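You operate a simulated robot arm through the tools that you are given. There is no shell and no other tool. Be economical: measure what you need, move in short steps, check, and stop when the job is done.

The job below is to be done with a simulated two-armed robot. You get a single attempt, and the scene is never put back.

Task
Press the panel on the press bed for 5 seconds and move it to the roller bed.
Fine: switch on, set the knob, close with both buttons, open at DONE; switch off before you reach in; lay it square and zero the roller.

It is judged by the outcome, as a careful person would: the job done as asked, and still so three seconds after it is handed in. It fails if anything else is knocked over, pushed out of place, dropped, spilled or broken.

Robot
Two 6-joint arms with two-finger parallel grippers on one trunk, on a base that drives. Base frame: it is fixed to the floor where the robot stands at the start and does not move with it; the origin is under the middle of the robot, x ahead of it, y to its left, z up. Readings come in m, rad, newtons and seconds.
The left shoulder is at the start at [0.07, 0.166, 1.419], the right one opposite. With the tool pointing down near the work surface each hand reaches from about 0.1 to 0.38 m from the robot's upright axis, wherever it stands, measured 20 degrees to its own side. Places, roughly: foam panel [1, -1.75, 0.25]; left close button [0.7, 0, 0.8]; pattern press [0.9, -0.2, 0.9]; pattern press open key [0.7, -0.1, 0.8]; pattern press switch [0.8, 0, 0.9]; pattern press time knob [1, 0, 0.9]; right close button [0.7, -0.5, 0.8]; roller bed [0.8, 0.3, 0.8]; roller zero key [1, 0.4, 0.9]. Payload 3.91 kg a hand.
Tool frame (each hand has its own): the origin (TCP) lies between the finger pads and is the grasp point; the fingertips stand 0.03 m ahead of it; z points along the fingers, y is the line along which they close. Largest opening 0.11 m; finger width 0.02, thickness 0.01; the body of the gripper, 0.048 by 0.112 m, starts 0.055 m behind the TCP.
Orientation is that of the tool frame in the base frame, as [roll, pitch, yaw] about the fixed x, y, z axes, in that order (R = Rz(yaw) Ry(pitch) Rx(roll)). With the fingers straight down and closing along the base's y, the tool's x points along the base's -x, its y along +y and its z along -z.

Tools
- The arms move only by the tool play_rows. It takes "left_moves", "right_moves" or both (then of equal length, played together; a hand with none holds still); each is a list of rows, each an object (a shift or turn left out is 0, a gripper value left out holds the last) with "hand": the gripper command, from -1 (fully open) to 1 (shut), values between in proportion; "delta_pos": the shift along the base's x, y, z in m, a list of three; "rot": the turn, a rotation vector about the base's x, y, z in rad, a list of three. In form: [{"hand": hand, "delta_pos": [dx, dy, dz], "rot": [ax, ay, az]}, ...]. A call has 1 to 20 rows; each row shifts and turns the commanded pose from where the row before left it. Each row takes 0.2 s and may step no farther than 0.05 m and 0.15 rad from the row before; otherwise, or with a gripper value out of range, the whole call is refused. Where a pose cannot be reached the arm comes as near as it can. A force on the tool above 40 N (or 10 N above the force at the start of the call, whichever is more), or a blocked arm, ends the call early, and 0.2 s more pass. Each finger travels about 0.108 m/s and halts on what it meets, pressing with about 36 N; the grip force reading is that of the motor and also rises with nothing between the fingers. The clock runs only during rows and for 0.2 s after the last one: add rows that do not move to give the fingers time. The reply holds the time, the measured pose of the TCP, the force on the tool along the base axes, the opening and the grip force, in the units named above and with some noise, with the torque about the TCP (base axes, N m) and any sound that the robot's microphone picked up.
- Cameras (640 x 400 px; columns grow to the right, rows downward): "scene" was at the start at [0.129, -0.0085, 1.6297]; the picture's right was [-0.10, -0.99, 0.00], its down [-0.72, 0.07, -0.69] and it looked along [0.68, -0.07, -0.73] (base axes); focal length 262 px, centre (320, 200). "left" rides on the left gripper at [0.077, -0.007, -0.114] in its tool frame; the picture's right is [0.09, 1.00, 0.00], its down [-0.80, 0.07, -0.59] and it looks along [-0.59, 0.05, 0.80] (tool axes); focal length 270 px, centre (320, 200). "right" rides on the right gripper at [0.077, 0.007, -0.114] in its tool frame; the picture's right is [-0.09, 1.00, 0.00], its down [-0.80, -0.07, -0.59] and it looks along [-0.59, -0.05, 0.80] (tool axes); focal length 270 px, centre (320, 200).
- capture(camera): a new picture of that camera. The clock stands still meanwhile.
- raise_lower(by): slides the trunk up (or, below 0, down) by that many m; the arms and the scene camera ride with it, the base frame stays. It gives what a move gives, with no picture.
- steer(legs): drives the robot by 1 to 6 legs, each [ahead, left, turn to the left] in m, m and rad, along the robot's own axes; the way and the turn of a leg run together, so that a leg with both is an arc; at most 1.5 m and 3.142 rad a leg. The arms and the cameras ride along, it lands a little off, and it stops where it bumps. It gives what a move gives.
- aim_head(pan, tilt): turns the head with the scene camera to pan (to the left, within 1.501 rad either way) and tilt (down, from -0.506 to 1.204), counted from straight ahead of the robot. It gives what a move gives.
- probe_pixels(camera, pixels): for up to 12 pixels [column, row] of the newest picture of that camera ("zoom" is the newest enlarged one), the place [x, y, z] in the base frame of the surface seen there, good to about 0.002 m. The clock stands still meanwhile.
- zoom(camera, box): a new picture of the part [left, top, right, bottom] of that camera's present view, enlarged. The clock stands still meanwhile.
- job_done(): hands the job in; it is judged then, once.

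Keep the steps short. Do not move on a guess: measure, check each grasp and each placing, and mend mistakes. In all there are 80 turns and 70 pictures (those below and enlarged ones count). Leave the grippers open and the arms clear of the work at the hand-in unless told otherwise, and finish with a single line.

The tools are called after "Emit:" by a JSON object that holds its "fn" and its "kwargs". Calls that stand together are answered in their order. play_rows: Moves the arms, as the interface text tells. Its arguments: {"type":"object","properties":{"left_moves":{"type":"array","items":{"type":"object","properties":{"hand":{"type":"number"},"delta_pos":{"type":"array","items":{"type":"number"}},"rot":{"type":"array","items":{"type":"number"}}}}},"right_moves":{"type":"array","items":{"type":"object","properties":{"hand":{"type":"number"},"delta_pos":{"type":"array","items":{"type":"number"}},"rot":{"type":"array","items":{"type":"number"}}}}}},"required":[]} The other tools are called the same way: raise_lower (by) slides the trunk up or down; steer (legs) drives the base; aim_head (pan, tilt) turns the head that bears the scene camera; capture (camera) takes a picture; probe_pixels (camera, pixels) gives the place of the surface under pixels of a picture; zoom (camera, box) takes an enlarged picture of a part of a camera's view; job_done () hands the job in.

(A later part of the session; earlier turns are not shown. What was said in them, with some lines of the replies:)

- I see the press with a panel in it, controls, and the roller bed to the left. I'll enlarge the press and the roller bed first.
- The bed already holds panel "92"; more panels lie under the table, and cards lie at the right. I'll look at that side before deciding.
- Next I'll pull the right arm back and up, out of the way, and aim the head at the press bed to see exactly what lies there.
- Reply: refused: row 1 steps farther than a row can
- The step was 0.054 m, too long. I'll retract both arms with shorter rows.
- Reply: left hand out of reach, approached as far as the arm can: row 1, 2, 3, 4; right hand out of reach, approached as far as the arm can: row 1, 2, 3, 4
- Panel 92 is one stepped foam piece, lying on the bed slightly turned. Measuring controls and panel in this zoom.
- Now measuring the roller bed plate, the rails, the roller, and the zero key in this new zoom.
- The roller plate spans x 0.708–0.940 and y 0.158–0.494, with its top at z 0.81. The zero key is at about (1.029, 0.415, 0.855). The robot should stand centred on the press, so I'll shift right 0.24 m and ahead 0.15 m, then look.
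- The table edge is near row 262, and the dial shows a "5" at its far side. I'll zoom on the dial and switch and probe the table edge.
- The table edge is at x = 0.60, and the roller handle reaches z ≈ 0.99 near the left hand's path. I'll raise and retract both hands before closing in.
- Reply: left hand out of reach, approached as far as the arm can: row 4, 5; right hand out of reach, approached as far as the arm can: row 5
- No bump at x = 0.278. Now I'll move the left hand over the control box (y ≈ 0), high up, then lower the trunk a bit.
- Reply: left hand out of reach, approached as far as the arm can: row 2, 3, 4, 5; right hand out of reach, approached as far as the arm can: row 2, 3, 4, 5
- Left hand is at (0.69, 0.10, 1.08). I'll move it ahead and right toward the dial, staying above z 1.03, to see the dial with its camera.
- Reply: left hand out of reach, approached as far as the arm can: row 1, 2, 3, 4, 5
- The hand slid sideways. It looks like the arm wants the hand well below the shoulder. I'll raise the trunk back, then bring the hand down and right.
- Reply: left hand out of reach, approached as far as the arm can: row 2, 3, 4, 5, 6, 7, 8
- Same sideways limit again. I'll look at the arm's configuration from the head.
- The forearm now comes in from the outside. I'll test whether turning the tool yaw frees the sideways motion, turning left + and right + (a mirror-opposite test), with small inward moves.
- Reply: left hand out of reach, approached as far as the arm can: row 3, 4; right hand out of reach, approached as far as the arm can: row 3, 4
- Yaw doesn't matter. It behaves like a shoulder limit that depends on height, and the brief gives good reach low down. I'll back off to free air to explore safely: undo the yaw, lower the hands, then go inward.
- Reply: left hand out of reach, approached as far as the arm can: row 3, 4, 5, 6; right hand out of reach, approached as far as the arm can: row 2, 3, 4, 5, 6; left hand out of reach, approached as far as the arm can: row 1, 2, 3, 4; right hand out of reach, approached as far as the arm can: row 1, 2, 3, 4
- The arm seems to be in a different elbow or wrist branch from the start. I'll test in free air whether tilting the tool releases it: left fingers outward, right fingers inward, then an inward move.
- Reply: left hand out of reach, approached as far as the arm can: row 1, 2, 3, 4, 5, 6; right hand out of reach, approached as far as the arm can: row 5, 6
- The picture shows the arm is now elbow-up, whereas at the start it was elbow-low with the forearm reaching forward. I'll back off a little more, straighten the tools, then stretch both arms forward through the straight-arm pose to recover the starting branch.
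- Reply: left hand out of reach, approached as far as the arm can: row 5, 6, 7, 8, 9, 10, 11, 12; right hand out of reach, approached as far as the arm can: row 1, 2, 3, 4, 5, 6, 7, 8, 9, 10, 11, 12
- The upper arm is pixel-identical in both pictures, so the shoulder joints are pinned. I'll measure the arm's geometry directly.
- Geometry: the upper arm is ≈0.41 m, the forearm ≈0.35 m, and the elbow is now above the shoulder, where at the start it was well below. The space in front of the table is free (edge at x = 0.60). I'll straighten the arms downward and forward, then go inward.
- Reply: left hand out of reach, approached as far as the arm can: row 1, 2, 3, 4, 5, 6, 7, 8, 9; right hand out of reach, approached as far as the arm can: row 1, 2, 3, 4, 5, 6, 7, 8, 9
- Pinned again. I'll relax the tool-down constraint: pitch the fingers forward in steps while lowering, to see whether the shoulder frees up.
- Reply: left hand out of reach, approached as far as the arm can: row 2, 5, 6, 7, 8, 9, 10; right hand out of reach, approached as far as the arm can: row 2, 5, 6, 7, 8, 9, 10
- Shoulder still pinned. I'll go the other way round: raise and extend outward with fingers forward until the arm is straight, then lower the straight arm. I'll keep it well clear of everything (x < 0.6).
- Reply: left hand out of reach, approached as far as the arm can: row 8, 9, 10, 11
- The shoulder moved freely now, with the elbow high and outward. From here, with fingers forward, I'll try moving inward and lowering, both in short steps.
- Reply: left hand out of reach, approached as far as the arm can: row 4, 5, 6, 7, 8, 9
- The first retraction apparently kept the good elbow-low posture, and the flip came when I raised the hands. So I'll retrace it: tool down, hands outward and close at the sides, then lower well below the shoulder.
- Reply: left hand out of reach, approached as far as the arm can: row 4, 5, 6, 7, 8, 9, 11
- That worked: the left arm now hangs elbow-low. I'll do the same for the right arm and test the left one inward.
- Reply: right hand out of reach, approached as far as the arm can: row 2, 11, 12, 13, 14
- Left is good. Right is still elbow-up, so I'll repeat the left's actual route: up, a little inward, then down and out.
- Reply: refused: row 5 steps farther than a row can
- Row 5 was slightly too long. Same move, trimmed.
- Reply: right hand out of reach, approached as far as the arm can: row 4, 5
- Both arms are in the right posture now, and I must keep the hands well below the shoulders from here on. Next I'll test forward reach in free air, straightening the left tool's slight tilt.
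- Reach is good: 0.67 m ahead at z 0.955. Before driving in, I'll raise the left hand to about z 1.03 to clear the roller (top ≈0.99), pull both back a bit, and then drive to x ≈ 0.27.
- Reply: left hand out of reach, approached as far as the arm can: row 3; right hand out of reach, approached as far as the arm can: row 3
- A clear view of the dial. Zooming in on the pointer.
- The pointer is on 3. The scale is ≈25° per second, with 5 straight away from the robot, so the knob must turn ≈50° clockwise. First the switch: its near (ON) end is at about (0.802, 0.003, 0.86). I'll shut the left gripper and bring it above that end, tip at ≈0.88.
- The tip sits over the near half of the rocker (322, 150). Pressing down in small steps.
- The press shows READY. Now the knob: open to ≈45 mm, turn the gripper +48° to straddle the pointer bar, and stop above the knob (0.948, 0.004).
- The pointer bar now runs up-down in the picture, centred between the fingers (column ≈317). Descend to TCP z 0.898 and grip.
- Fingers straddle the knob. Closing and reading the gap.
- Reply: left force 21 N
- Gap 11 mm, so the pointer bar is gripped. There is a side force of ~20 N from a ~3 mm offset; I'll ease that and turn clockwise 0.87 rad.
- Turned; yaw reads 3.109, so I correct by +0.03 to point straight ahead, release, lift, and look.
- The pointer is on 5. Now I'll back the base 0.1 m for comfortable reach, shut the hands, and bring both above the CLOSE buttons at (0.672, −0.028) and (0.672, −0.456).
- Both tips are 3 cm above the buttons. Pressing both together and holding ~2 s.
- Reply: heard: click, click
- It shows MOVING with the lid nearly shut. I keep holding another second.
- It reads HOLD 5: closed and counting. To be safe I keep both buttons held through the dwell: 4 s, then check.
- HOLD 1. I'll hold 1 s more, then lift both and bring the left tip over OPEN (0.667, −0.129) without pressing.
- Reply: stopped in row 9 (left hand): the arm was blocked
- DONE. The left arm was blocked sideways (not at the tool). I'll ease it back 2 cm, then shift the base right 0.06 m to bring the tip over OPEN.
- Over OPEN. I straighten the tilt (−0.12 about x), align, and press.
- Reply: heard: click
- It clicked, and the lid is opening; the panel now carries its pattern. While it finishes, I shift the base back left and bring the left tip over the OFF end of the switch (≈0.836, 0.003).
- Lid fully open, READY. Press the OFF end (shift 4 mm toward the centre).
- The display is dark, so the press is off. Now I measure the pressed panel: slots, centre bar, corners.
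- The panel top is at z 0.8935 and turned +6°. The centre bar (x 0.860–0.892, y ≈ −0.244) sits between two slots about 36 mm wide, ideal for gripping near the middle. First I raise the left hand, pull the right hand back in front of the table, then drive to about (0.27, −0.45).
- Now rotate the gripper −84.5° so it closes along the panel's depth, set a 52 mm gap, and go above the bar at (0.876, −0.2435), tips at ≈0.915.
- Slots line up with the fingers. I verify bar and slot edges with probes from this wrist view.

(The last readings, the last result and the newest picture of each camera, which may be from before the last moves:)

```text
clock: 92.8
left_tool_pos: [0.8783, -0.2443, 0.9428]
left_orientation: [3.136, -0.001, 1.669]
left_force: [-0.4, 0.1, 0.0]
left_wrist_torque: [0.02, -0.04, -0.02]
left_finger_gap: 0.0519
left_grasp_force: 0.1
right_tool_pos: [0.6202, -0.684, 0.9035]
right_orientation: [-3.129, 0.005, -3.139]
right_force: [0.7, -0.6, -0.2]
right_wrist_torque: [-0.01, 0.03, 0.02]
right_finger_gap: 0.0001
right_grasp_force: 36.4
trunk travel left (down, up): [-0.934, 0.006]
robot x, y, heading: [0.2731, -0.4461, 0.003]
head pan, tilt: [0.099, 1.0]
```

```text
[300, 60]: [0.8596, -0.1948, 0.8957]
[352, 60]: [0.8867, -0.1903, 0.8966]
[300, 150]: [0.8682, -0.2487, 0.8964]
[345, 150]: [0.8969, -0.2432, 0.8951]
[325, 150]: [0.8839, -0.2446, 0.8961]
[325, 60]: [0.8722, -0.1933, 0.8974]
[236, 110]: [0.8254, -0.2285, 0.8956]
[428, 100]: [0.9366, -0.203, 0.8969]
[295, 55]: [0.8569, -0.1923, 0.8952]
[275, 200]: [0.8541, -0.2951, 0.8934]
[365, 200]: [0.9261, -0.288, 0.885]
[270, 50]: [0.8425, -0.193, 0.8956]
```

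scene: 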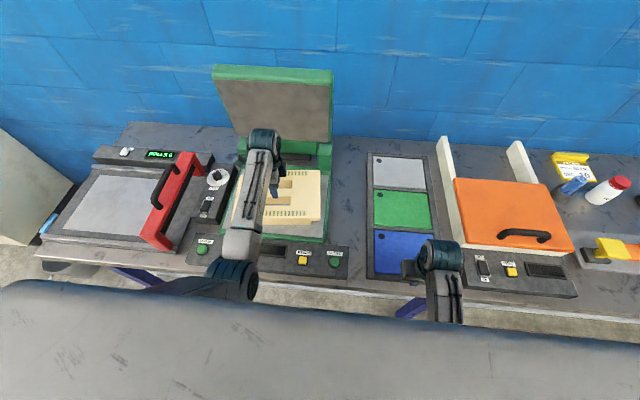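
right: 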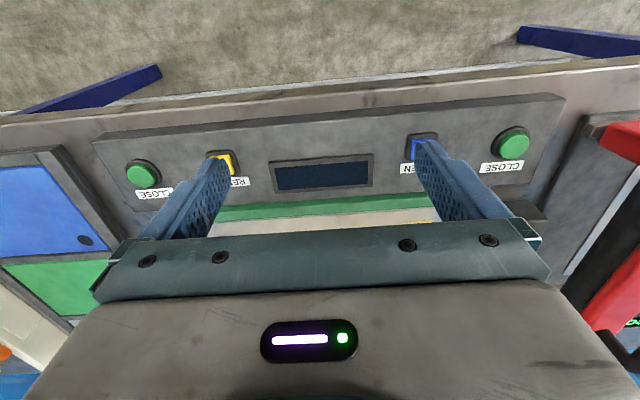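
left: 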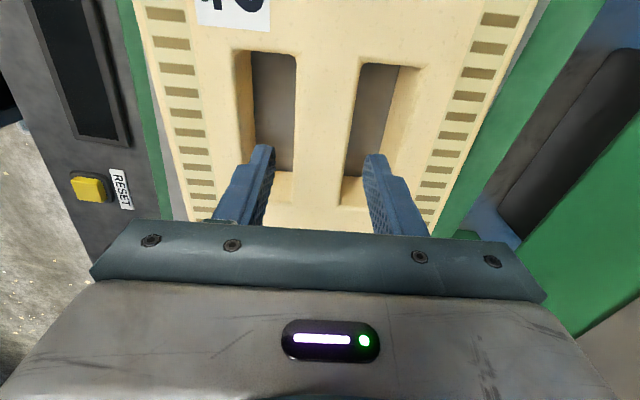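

The bar centre at this y is x ≈ 0.88; the fingers are aligned with both slots. Descending to TCP z 0.882 in steps.

Emit:
{"fn": "play_rows", "kwargs": {"left_moves": [{"delta_pos": [0.001, 0, -0.02], "rot": [0, 0, 0.01]}, {"delta_pos": [0, 0, -0.02]}, {"delta_pos": [0, 0, -0.012]}, {"delta_pos": [0, 0, -0.009]}, {}]}}

Emit:
{"fn": "capture", "kwargs": {"camera": "left"}}

```text
clock: 94.0
left_tool_pos: [0.8792, -0.2443, 0.8817]
left_orientation: [3.136, -0.003, 1.684]
left_force: [0.0, 0.7, 0.7]
left_wrist_torque: [0.02, 0.02, 0.0]
left_finger_gap: 0.0518
left_grasp_force: 0.1
right_tool_pos: [0.6204, -0.685, 0.9041]
right_orientation: [-3.131, 0.004, -3.14]
right_force: [0.4, 0.5, 0.2]
right_wrist_torque: [0.0, 0.0, -0.02]
right_finger_gap: 0.0001
right_grasp_force: 35.6
trunk travel left (down, up): [-0.934, 0.006]
robot x, y, heading: [0.269, -0.4497, 0.0]
head pan, tilt: [0.099, 1.0]
```

```text
25 pictures are left
```

left: 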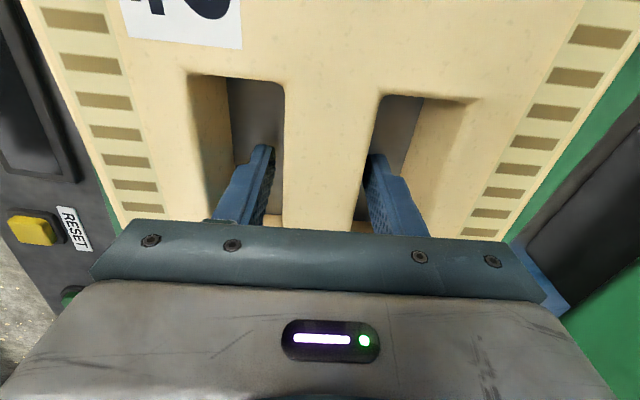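

Fingers are inside both slots with no contact. Closing on the bar.

Emit:
{"fn": "play_rows", "kwargs": {"left_moves": [{"hand": 0.4}, {"hand": 1}, {}, {}]}}

```text
clock: 95.0
left_tool_pos: [0.8788, -0.2436, 0.8833]
left_orientation: [3.135, -0.002, 1.682]
left_force: [1.5, -0.4, 0.3]
left_wrist_torque: [0.08, 0.16, -0.1]
left_finger_gap: 0.0355
left_grasp_force: 36.4
right_tool_pos: [0.6209, -0.6836, 0.9024]
right_orientation: [-3.128, 0.005, -3.14]
right_force: [-0.2, 0.2, 0.3]
right_wrist_torque: [-0.01, 0.0, 0.01]
right_finger_gap: 0.0
right_grasp_force: 35.4
trunk travel left (down, up): [-0.934, 0.006]
robot x, y, heading: [0.2678, -0.4429, 0.002]
head pan, tilt: [0.099, 1.0]
```

Bar gripped at 35.5 mm. A small test lift of 3 cm, then more if level.

Emit:
{"fn": "play_rows", "kwargs": {"left_moves": [{"delta_pos": [0, 0, 0.01]}, {"delta_pos": [0, 0, 0.02]}, {}, {"delta_pos": [0, 0, 0.02]}, {"delta_pos": [0, 0, 0.02]}, {}]}}

Emit:
{"fn": "capture", "kwargs": {"camera": "scene"}}

```text
clock: 96.4
left_tool_pos: [0.8794, -0.2432, 0.9524]
left_orientation: [3.134, 0.001, 1.683]
left_force: [0.3, 0.9, -0.9]
left_wrist_torque: [0.0, -0.02, -0.03]
left_finger_gap: 0.0356
left_grasp_force: 35.8
right_tool_pos: [0.6196, -0.6851, 0.9031]
right_orientation: [-3.13, 0.003, -3.14]
right_force: [-0.5, -0.4, -0.5]
right_wrist_torque: [-0.03, 0.02, 0.03]
right_finger_gap: 0.0
right_grasp_force: 35.9
trunk travel left (down, up): [-0.934, 0.006]
robot x, y, heading: [0.2677, -0.4503, 0.008]
head pan, tilt: [0.099, 1.0]
```

```text
24 pictures are left
```

scene: 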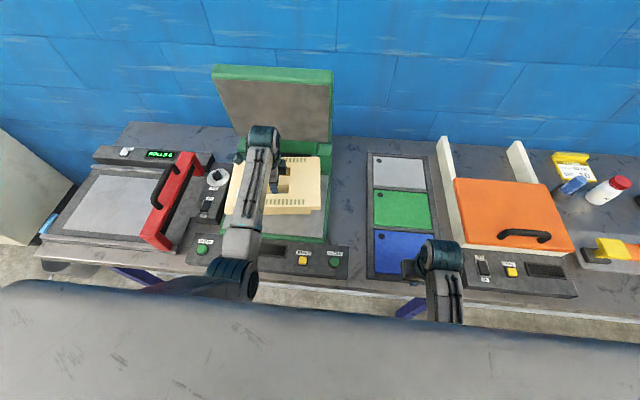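

The panel is held level and secure (gap steady, no torque). Now I back straight out 0.5 m, then go left 0.566 m, so the hand ends in front of the roller bed.

Emit:
{"fn": "steer", "kwargs": {"legs": [[-0.5, 0, 0], [0, 0.566, 0]]}}

Emit:
{"fn": "aim_head", "kwargs": {"pan": 0.1, "tilt": 0.85}}

Emit:
{"fn": "capture", "kwargs": {"camera": "scene"}}

```text
clock: 102.2
left_tool_pos: [0.3809, 0.3203, 0.9521]
left_orientation: [3.137, -0.002, 1.682]
left_force: [0.8, 0.6, -1.7]
left_wrist_torque: [0.02, 0.03, -0.03]
left_finger_gap: 0.0355
left_grasp_force: 35.3
right_tool_pos: [0.122, -0.1199, 0.9031]
right_orientation: [-3.131, 0.003, -3.139]
right_force: [0.4, -0.4, 0.1]
right_wrist_torque: [-0.01, -0.01, 0.01]
right_finger_gap: 0.0
right_grasp_force: 36.0
trunk travel left (down, up): [-0.934, 0.006]
robot x, y, heading: [-0.2282, 0.115, 0.003]
head pan, tilt: [0.099, 1.0]
```

```text
clock: 102.9
left_tool_pos: [0.3818, 0.3211, 0.9509]
left_orientation: [3.137, 0.0, 1.682]
left_force: [-0.2, -0.6, -1.4]
left_wrist_torque: [0.01, 0.02, 0.04]
left_finger_gap: 0.0357
left_grasp_force: 36.2
right_tool_pos: [0.1225, -0.1201, 0.9045]
right_orientation: [-3.129, 0.004, -3.138]
right_force: [-0.3, -0.3, 0.1]
right_wrist_torque: [0.03, -0.03, -0.04]
right_finger_gap: 0.0
right_grasp_force: 36.2
trunk travel left (down, up): [-0.934, 0.006]
robot x, y, heading: [-0.2235, 0.1171, 0.003]
head pan, tilt: [0.099, 0.85]
```

```text
23 pictures are left
```

scene: 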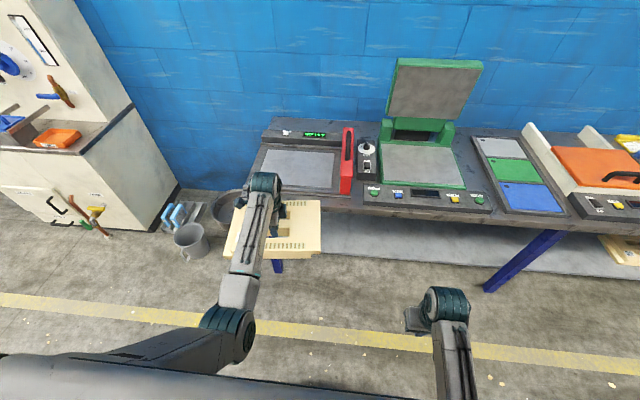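

The panel is held in front of the roller bed. I turn it −0.112 rad to square it, then measure its edges.

Emit:
{"fn": "play_rows", "kwargs": {"left_moves": [{"rot": [0.004, 0, -0.056]}, {"rot": [0, 0, -0.055]}, {}]}}

Emit:
{"fn": "zoom", "kwargs": {"camera": "scene", "box": [210, 180, 350, 270]}}

```text
clock: 103.7
left_tool_pos: [0.3813, 0.3229, 0.9513]
left_orientation: [3.137, -0.005, 1.571]
left_force: [0.2, 0.6, -1.6]
left_wrist_torque: [0.01, -0.01, -0.02]
left_finger_gap: 0.0357
left_grasp_force: 36.1
right_tool_pos: [0.1229, -0.1201, 0.9027]
right_orientation: [-3.131, 0.003, -3.138]
right_force: [-1.0, 0.1, -0.6]
right_wrist_torque: [0.02, 0.0, -0.02]
right_finger_gap: 0.0002
right_grasp_force: 35.7
trunk travel left (down, up): [-0.934, 0.006]
robot x, y, heading: [-0.2312, 0.1147, 0.001]
head pan, tilt: [0.099, 0.85]
```

```text
4.44 times, centred on (280, 225) of scene
```

zoom: 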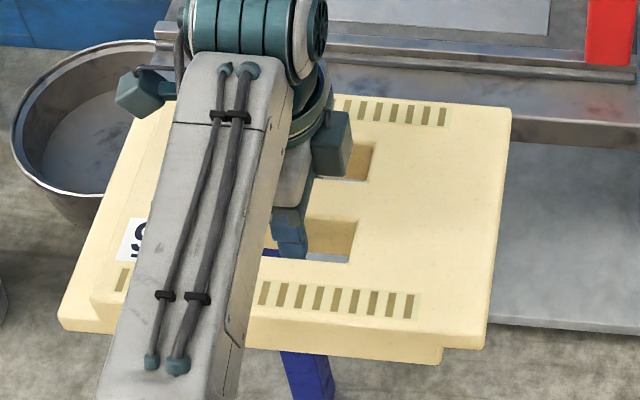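

Emit:
{"fn": "probe_pixels", "kwargs": {"camera": "zoom", "pixels": [[508, 112], [486, 330], [350, 100], [260, 318], [480, 335], [508, 125], [420, 106], [370, 326], [98, 295], [62, 310], [65, 325], [138, 130]]}}

```text
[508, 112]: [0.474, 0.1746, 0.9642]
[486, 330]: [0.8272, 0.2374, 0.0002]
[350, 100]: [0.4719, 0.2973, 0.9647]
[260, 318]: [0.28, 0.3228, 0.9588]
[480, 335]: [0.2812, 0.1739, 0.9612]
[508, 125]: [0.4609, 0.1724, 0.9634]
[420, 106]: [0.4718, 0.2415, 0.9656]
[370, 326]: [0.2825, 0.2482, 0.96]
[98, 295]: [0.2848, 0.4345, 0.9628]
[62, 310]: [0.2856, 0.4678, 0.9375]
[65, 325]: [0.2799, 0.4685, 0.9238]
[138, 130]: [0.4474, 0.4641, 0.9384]
```

The panel is square: right edge y 0.173 at both corners, far edge x 0.473, spanning x 0.280–0.474 and y 0.173–0.469. Its bottom is at ≈0.914, well above the rails. Drive ahead 0.447 m.

Emit:
{"fn": "steer", "kwargs": {"legs": [[0.447, 0, 0]]}}

Emit:
{"fn": "capture", "kwargs": {"camera": "scene"}}

```text
clock: 106.4
left_tool_pos: [0.8263, 0.3236, 0.9532]
left_orientation: [3.134, -0.006, 1.572]
left_force: [0.1, 0.6, -1.8]
left_wrist_torque: [0.01, 0.0, 0.0]
left_finger_gap: 0.0358
left_grasp_force: 36.1
right_tool_pos: [0.5681, -0.1168, 0.9043]
right_orientation: [-3.13, 0.006, -3.136]
right_force: [-1.3, 0.5, 0.6]
right_wrist_torque: [-0.04, -0.01, 0.04]
right_finger_gap: 0.0
right_grasp_force: 36.0
trunk travel left (down, up): [-0.934, 0.006]
robot x, y, heading: [0.2183, 0.1217, 0.004]
head pan, tilt: [0.099, 0.85]
```

```text
21 pictures are left
```

scene: 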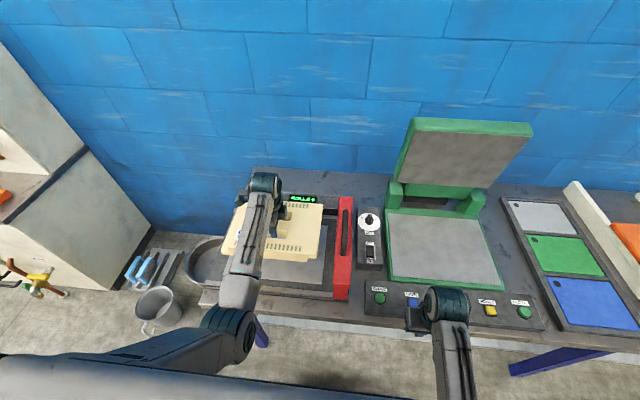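

Over the bed. Fine shift (+2, +4 mm) and lower to about 4 mm above the plate.

Emit:
{"fn": "play_rows", "kwargs": {"left_moves": [{"delta_pos": [0.002, 0.004, -0.02]}, {"delta_pos": [0, 0, -0.025]}, {"delta_pos": [0, 0, -0.025]}, {"delta_pos": [0, 0, -0.02]}, {"delta_pos": [0, 0, -0.01]}, {}]}}

Emit:
{"fn": "zoom", "kwargs": {"camera": "scene", "box": [200, 180, 370, 310]}}

```text
clock: 107.8
left_tool_pos: [0.8292, 0.3289, 0.8514]
left_orientation: [3.137, -0.004, 1.571]
left_force: [-0.1, 0.2, -1.3]
left_wrist_torque: [0.05, -0.01, -0.02]
left_finger_gap: 0.0356
left_grasp_force: 36.1
right_tool_pos: [0.5699, -0.1173, 0.9033]
right_orientation: [-3.13, 0.003, -3.136]
right_force: [0.0, 0.4, -0.4]
right_wrist_torque: [0.01, -0.02, -0.01]
right_finger_gap: 0.0001
right_grasp_force: 36.3
trunk travel left (down, up): [-0.934, 0.006]
robot x, y, heading: [0.2187, 0.1166, 0.002]
head pan, tilt: [0.099, 0.85]
```

```text
3.08 times, centred on (285, 245) of scene
```

zoom: 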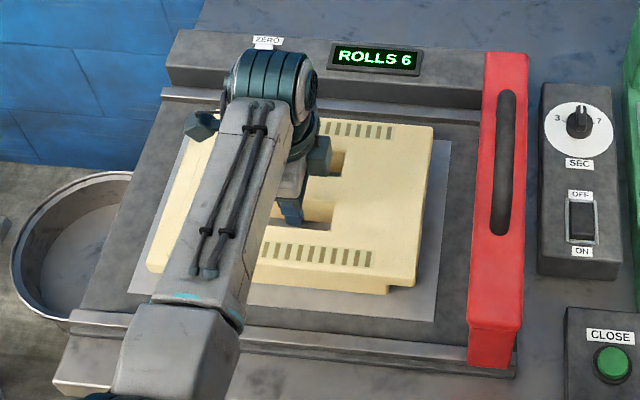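

Well centred on the plate. Lower the last few millimetres to contact, open to 52 mm, and settle.

Emit:
{"fn": "play_rows", "kwargs": {"left_moves": [{"delta_pos": [0, 0, -0.003]}, {"delta_pos": [0, 0, -0.001]}, {}, {"hand": 0.055}, {}, {}]}}

```text
clock: 109.2
left_tool_pos: [0.8285, 0.3273, 0.8479]
left_orientation: [3.137, -0.005, 1.573]
left_force: [0.8, 0.2, -0.3]
left_wrist_torque: [-0.01, 0.0, 0.01]
left_finger_gap: 0.052
left_grasp_force: 0.0
right_tool_pos: [0.5706, -0.1163, 0.9036]
right_orientation: [-3.13, 0.002, -3.137]
right_force: [-0.2, -0.4, 0.0]
right_wrist_torque: [0.0, 0.01, -0.02]
right_finger_gap: 0.0001
right_grasp_force: 36.2
trunk travel left (down, up): [-0.934, 0.006]
robot x, y, heading: [0.2223, 0.1163, 0.006]
head pan, tilt: [0.099, 0.85]
```

Released. I lift the left hand straight up clear of the panel and pull the right hand back in front of the table.

Emit:
{"fn": "play_rows", "kwargs": {"left_moves": [{"delta_pos": [0, 0, 0.02]}, {"delta_pos": [0, 0, 0.03]}, {"delta_pos": [0, 0, 0.04]}, {"delta_pos": [0, 0, 0.02], "hand": 1}, {}], "right_moves": [{"delta_pos": [-0.04, 0, 0]}, {"delta_pos": [-0.04, 0, 0]}, {"delta_pos": [-0.04, 0, 0]}, {"delta_pos": [-0.03, 0, 0]}, {}]}}

Emit:
{"fn": "capture", "kwargs": {"camera": "scene"}}

```text
clock: 110.4
left_tool_pos: [0.8294, 0.3275, 0.9583]
left_orientation: [3.137, -0.005, 1.572]
left_force: [0.5, -0.1, 0.0]
left_wrist_torque: [0.0, -0.01, -0.02]
left_finger_gap: 0.0
left_grasp_force: 36.2
right_tool_pos: [0.4214, -0.1173, 0.904]
right_orientation: [-3.129, 0.002, -3.135]
right_force: [0.5, 0.2, 0.4]
right_wrist_torque: [-0.02, -0.02, 0.03]
right_finger_gap: 0.0001
right_grasp_force: 36.0
trunk travel left (down, up): [-0.934, 0.006]
robot x, y, heading: [0.2214, 0.1195, 0.005]
head pan, tilt: [0.099, 0.85]
```

```text
19 pictures are left
```

scene: 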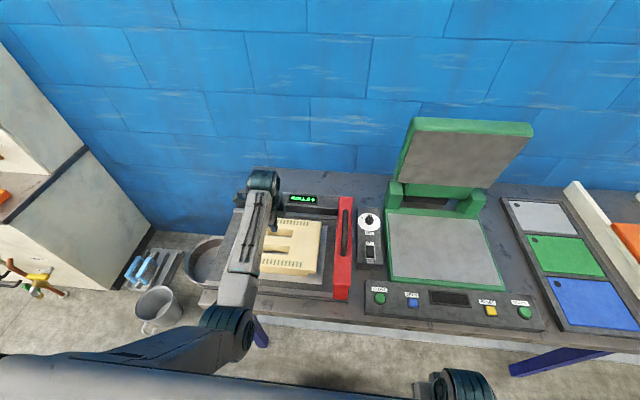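

The panel is seated square. Now the ZERO key at (1.029, 0.415, 0.855): drive ahead 0.09 m and reach over it, staying high (tips ≥ 0.92).

Emit:
{"fn": "steer", "kwargs": {"legs": [[0.09, 0, 0]]}}

Emit:
{"fn": "play_rows", "kwargs": {"left_moves": [{"delta_pos": [0.01, 0.04, 0]}, {"delta_pos": [0.02, 0.04, 0]}, {"delta_pos": [0.04, 0.008, 0]}, {"delta_pos": [0.035, 0, 0]}, {}]}}

Emit:
{"fn": "raise_lower", "kwargs": {"by": -0.05}}

Emit:
{"fn": "capture", "kwargs": {"camera": "scene"}}

```text
clock: 111.5
left_tool_pos: [0.9146, 0.3284, 0.9615]
left_orientation: [3.134, -0.007, 1.575]
left_force: [-0.4, -0.6, 0.4]
left_wrist_torque: [-0.02, -0.03, 0.02]
left_finger_gap: 0.0
left_grasp_force: 36.4
right_tool_pos: [0.5057, -0.1173, 0.9036]
right_orientation: [-3.129, 0.009, -3.135]
right_force: [-0.3, 0.4, 0.4]
right_wrist_torque: [-0.03, -0.04, 0.03]
right_finger_gap: 0.0
right_grasp_force: 36.3
trunk travel left (down, up): [-0.934, 0.006]
robot x, y, heading: [0.3086, 0.1164, 0.001]
head pan, tilt: [0.099, 0.85]
```

```text
clock: 112.7
left_tool_pos: [1.0219, 0.4168, 0.9587]
left_orientation: [3.137, -0.006, 1.573]
left_force: [0.8, 0.5, 0.4]
left_wrist_torque: [-0.05, -0.02, 0.0]
left_finger_gap: 0.0
left_grasp_force: 36.2
right_tool_pos: [0.5067, -0.116, 0.9037]
right_orientation: [-3.13, 0.004, -3.136]
right_force: [0.1, 0.1, 0.7]
right_wrist_torque: [0.0, -0.01, 0.01]
right_finger_gap: 0.0002
right_grasp_force: 36.0
trunk travel left (down, up): [-0.934, 0.006]
robot x, y, heading: [0.3111, 0.1188, 0.005]
head pan, tilt: [0.099, 0.85]
```

```text
clock: 113.6
left_tool_pos: [1.0227, 0.4172, 0.908]
left_orientation: [3.136, -0.006, 1.574]
left_force: [0.2, 0.0, 0.3]
left_wrist_torque: [0.01, 0.0, -0.03]
left_finger_gap: 0.0
left_grasp_force: 35.8
right_tool_pos: [0.5087, -0.1168, 0.8538]
right_orientation: [-3.129, 0.004, -3.137]
right_force: [0.1, 0.5, 0.4]
right_wrist_torque: [-0.01, -0.04, 0.01]
right_finger_gap: 0.0002
right_grasp_force: 36.4
trunk travel left (down, up): [-0.884, 0.056]
robot x, y, heading: [0.3081, 0.1133, 0.006]
head pan, tilt: [0.099, 0.85]
```

```text
18 pictures are left
```

scene: 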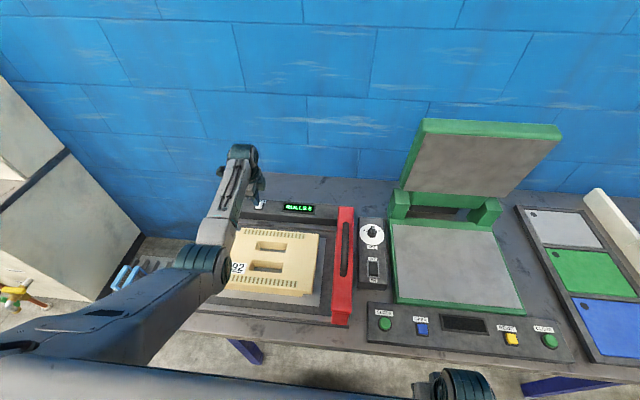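

Checking key and tip alignment in an enlarged view.

Emit:
{"fn": "zoom", "kwargs": {"camera": "scene", "box": [220, 170, 340, 250]}}

Emit:
{"fn": "capture", "kwargs": {"camera": "left"}}

```text
5.00 times, centred on (280, 210) of scene
```

zoom: 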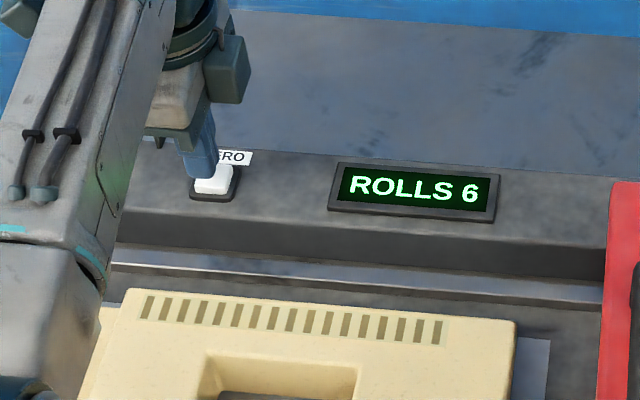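

```text
16 pictures are left
```

left: 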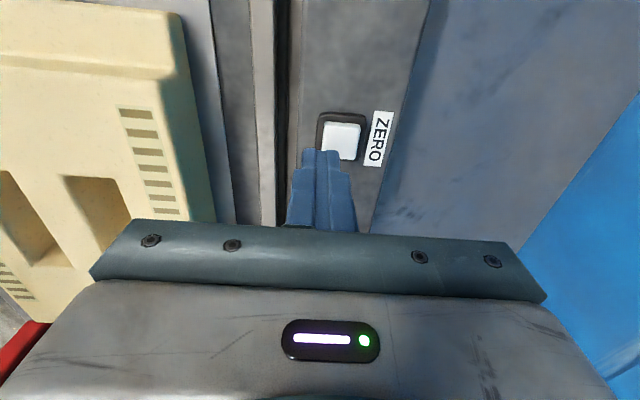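

Emit:
{"fn": "probe_pixels", "kwargs": {"camera": "left", "pixels": [[342, 138], [330, 128], [355, 128], [342, 152]]}}

```text
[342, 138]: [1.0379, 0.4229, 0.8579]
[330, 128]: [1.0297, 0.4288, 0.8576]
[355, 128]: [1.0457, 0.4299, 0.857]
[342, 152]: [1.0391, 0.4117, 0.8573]
```

The key centre is about (1.034, 0.418), top 0.857. I shift +11 mm and press down to a few mm past contact.

Emit:
{"fn": "play_rows", "kwargs": {"left_moves": [{"delta_pos": [0.011, 0.001, 0]}, {}, {"delta_pos": [0, 0, -0.015]}, {"delta_pos": [0, 0, -0.008]}, {"delta_pos": [0, 0, -0.004]}, {}, {"delta_pos": [0, 0, 0.025]}, {}]}}

Emit:
{"fn": "zoom", "kwargs": {"camera": "scene", "box": [220, 170, 360, 330]}}

```text
clock: 115.4
left_tool_pos: [1.0336, 0.4165, 0.9069]
left_orientation: [3.138, -0.004, 1.574]
left_force: [-0.2, -0.3, -0.1]
left_wrist_torque: [-0.01, 0.0, 0.0]
left_finger_gap: 0.0
left_grasp_force: 36.5
right_tool_pos: [0.5096, -0.117, 0.8538]
right_orientation: [-3.131, 0.002, -3.135]
right_force: [-0.5, 0.0, -0.4]
right_wrist_torque: [-0.02, -0.03, 0.01]
right_finger_gap: 0.0001
right_grasp_force: 36.1
trunk travel left (down, up): [-0.884, 0.056]
robot x, y, heading: [0.3068, 0.1195, 0.003]
head pan, tilt: [0.099, 0.85]
heard: click
```

```text
2.50 times, centred on (290, 250) of scene
```

zoom: 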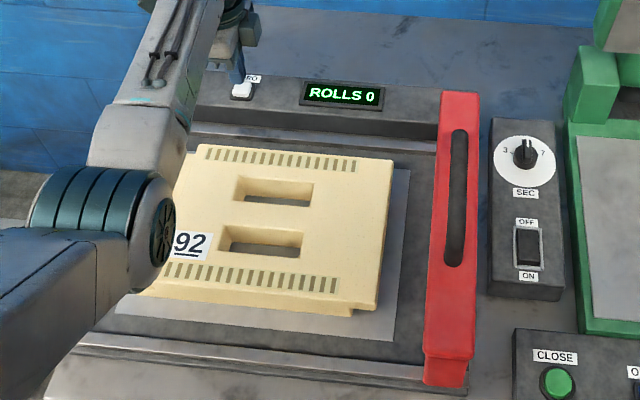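

ROLLS 0. Now raise the trunk, back straight away from the table, and open the grippers.

Emit:
{"fn": "raise_lower", "kwargs": {"by": 0.05}}

Emit:
{"fn": "steer", "kwargs": {"legs": [[-0.5, 0, 0]]}}

Emit:
{"fn": "play_rows", "kwargs": {"left_moves": [{"hand": -1, "delta_pos": [-0.04, 0, 0]}, {"delta_pos": [-0.04, 0, 0]}, {"delta_pos": [-0.04, 0, 0]}], "right_moves": [{"hand": -1}, {}, {}]}}

Emit:
{"fn": "aim_head", "kwargs": {"pan": 0.15, "tilt": 0.65}}

Emit:
{"fn": "capture", "kwargs": {"camera": "scene"}}

Emit:
{"fn": "zoom", "kwargs": {"camera": "scene", "box": [220, 130, 420, 270]}}

```text
clock: 116.3
left_tool_pos: [1.0345, 0.4176, 0.9547]
left_orientation: [3.135, -0.007, 1.575]
left_force: [-0.4, -0.1, 0.7]
left_wrist_torque: [0.01, -0.01, 0.04]
left_finger_gap: 0.0004
left_grasp_force: 36.3
right_tool_pos: [0.5091, -0.1166, 0.9032]
right_orientation: [-3.128, 0.002, -3.136]
right_force: [-0.1, 0.8, -0.3]
right_wrist_torque: [0.0, 0.02, 0.03]
right_finger_gap: 0.0
right_grasp_force: 36.3
trunk travel left (down, up): [-0.934, 0.006]
robot x, y, heading: [0.3066, 0.1134, -0.001]
head pan, tilt: [0.099, 0.85]
```

```text
clock: 119.3
left_tool_pos: [0.5344, 0.4166, 0.9561]
left_orientation: [3.139, -0.005, 1.578]
left_force: [0.2, -0.4, -0.1]
left_wrist_torque: [-0.01, 0.05, -0.03]
left_finger_gap: 0.0002
left_grasp_force: 35.4
right_tool_pos: [0.0129, -0.1191, 0.9037]
right_orientation: [-3.13, 0.001, -3.131]
right_force: [0.1, 0.9, -0.3]
right_wrist_torque: [0.0, 0.03, 0.03]
right_finger_gap: 0.0001
right_grasp_force: 36.1
trunk travel left (down, up): [-0.934, 0.006]
robot x, y, heading: [-0.1901, 0.1136, 0.012]
head pan, tilt: [0.099, 0.85]
```

```text
clock: 120.1
left_tool_pos: [0.4114, 0.4153, 0.9578]
left_orientation: [3.135, -0.005, 1.577]
left_force: [-1.1, 1.0, 0.4]
left_wrist_torque: [-0.02, -0.02, 0.02]
left_finger_gap: 0.1099
left_grasp_force: 0.2
right_tool_pos: [0.0107, -0.1193, 0.9035]
right_orientation: [-3.129, 0.005, -3.131]
right_force: [0.0, -0.1, -0.1]
right_wrist_torque: [0.01, -0.04, -0.01]
right_finger_gap: 0.11
right_grasp_force: 0.1
trunk travel left (down, up): [-0.934, 0.006]
robot x, y, heading: [-0.1902, 0.1131, 0.006]
head pan, tilt: [0.099, 0.85]
```

```text
clock: 120.8
left_tool_pos: [0.4121, 0.4168, 0.9561]
left_orientation: [3.137, -0.005, 1.577]
left_force: [0.0, 0.9, 0.0]
left_wrist_torque: [0.0, 0.02, 0.0]
left_finger_gap: 0.1098
left_grasp_force: 0.0
right_tool_pos: [0.0119, -0.1193, 0.9044]
right_orientation: [-3.129, 0.004, -3.132]
right_force: [0.2, 0.1, -0.3]
right_wrist_torque: [0.0, -0.02, 0.01]
right_finger_gap: 0.1099
right_grasp_force: 0.0
trunk travel left (down, up): [-0.934, 0.006]
robot x, y, heading: [-0.192, 0.1137, 0.007]
head pan, tilt: [0.15, 0.649]
```

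```text
14 pictures are left
```

scene: 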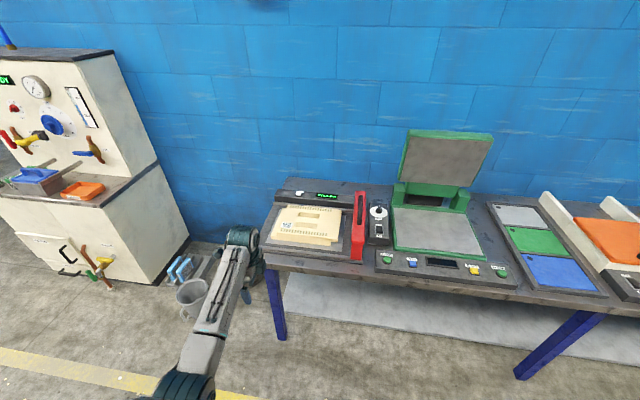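

```text
2.86 times, centred on (320, 200) of scene
```

zoom: 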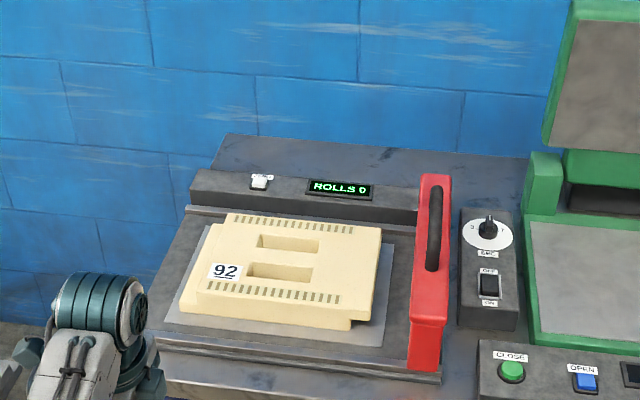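

Panel 92 lies square and centred on the roller bed, the counter reads ROLLS 0, the press is dark and open, nothing else has shifted, and the grippers are open and clear. Handing in.

Emit:
{"fn": "job_done", "kwargs": {}}

```text
The job is handed in.
```

Panel 92 was pressed for 5 s and now lies square on the roller bed; the press is open and switched off, the roller counter reads 0, and the job is handed in.
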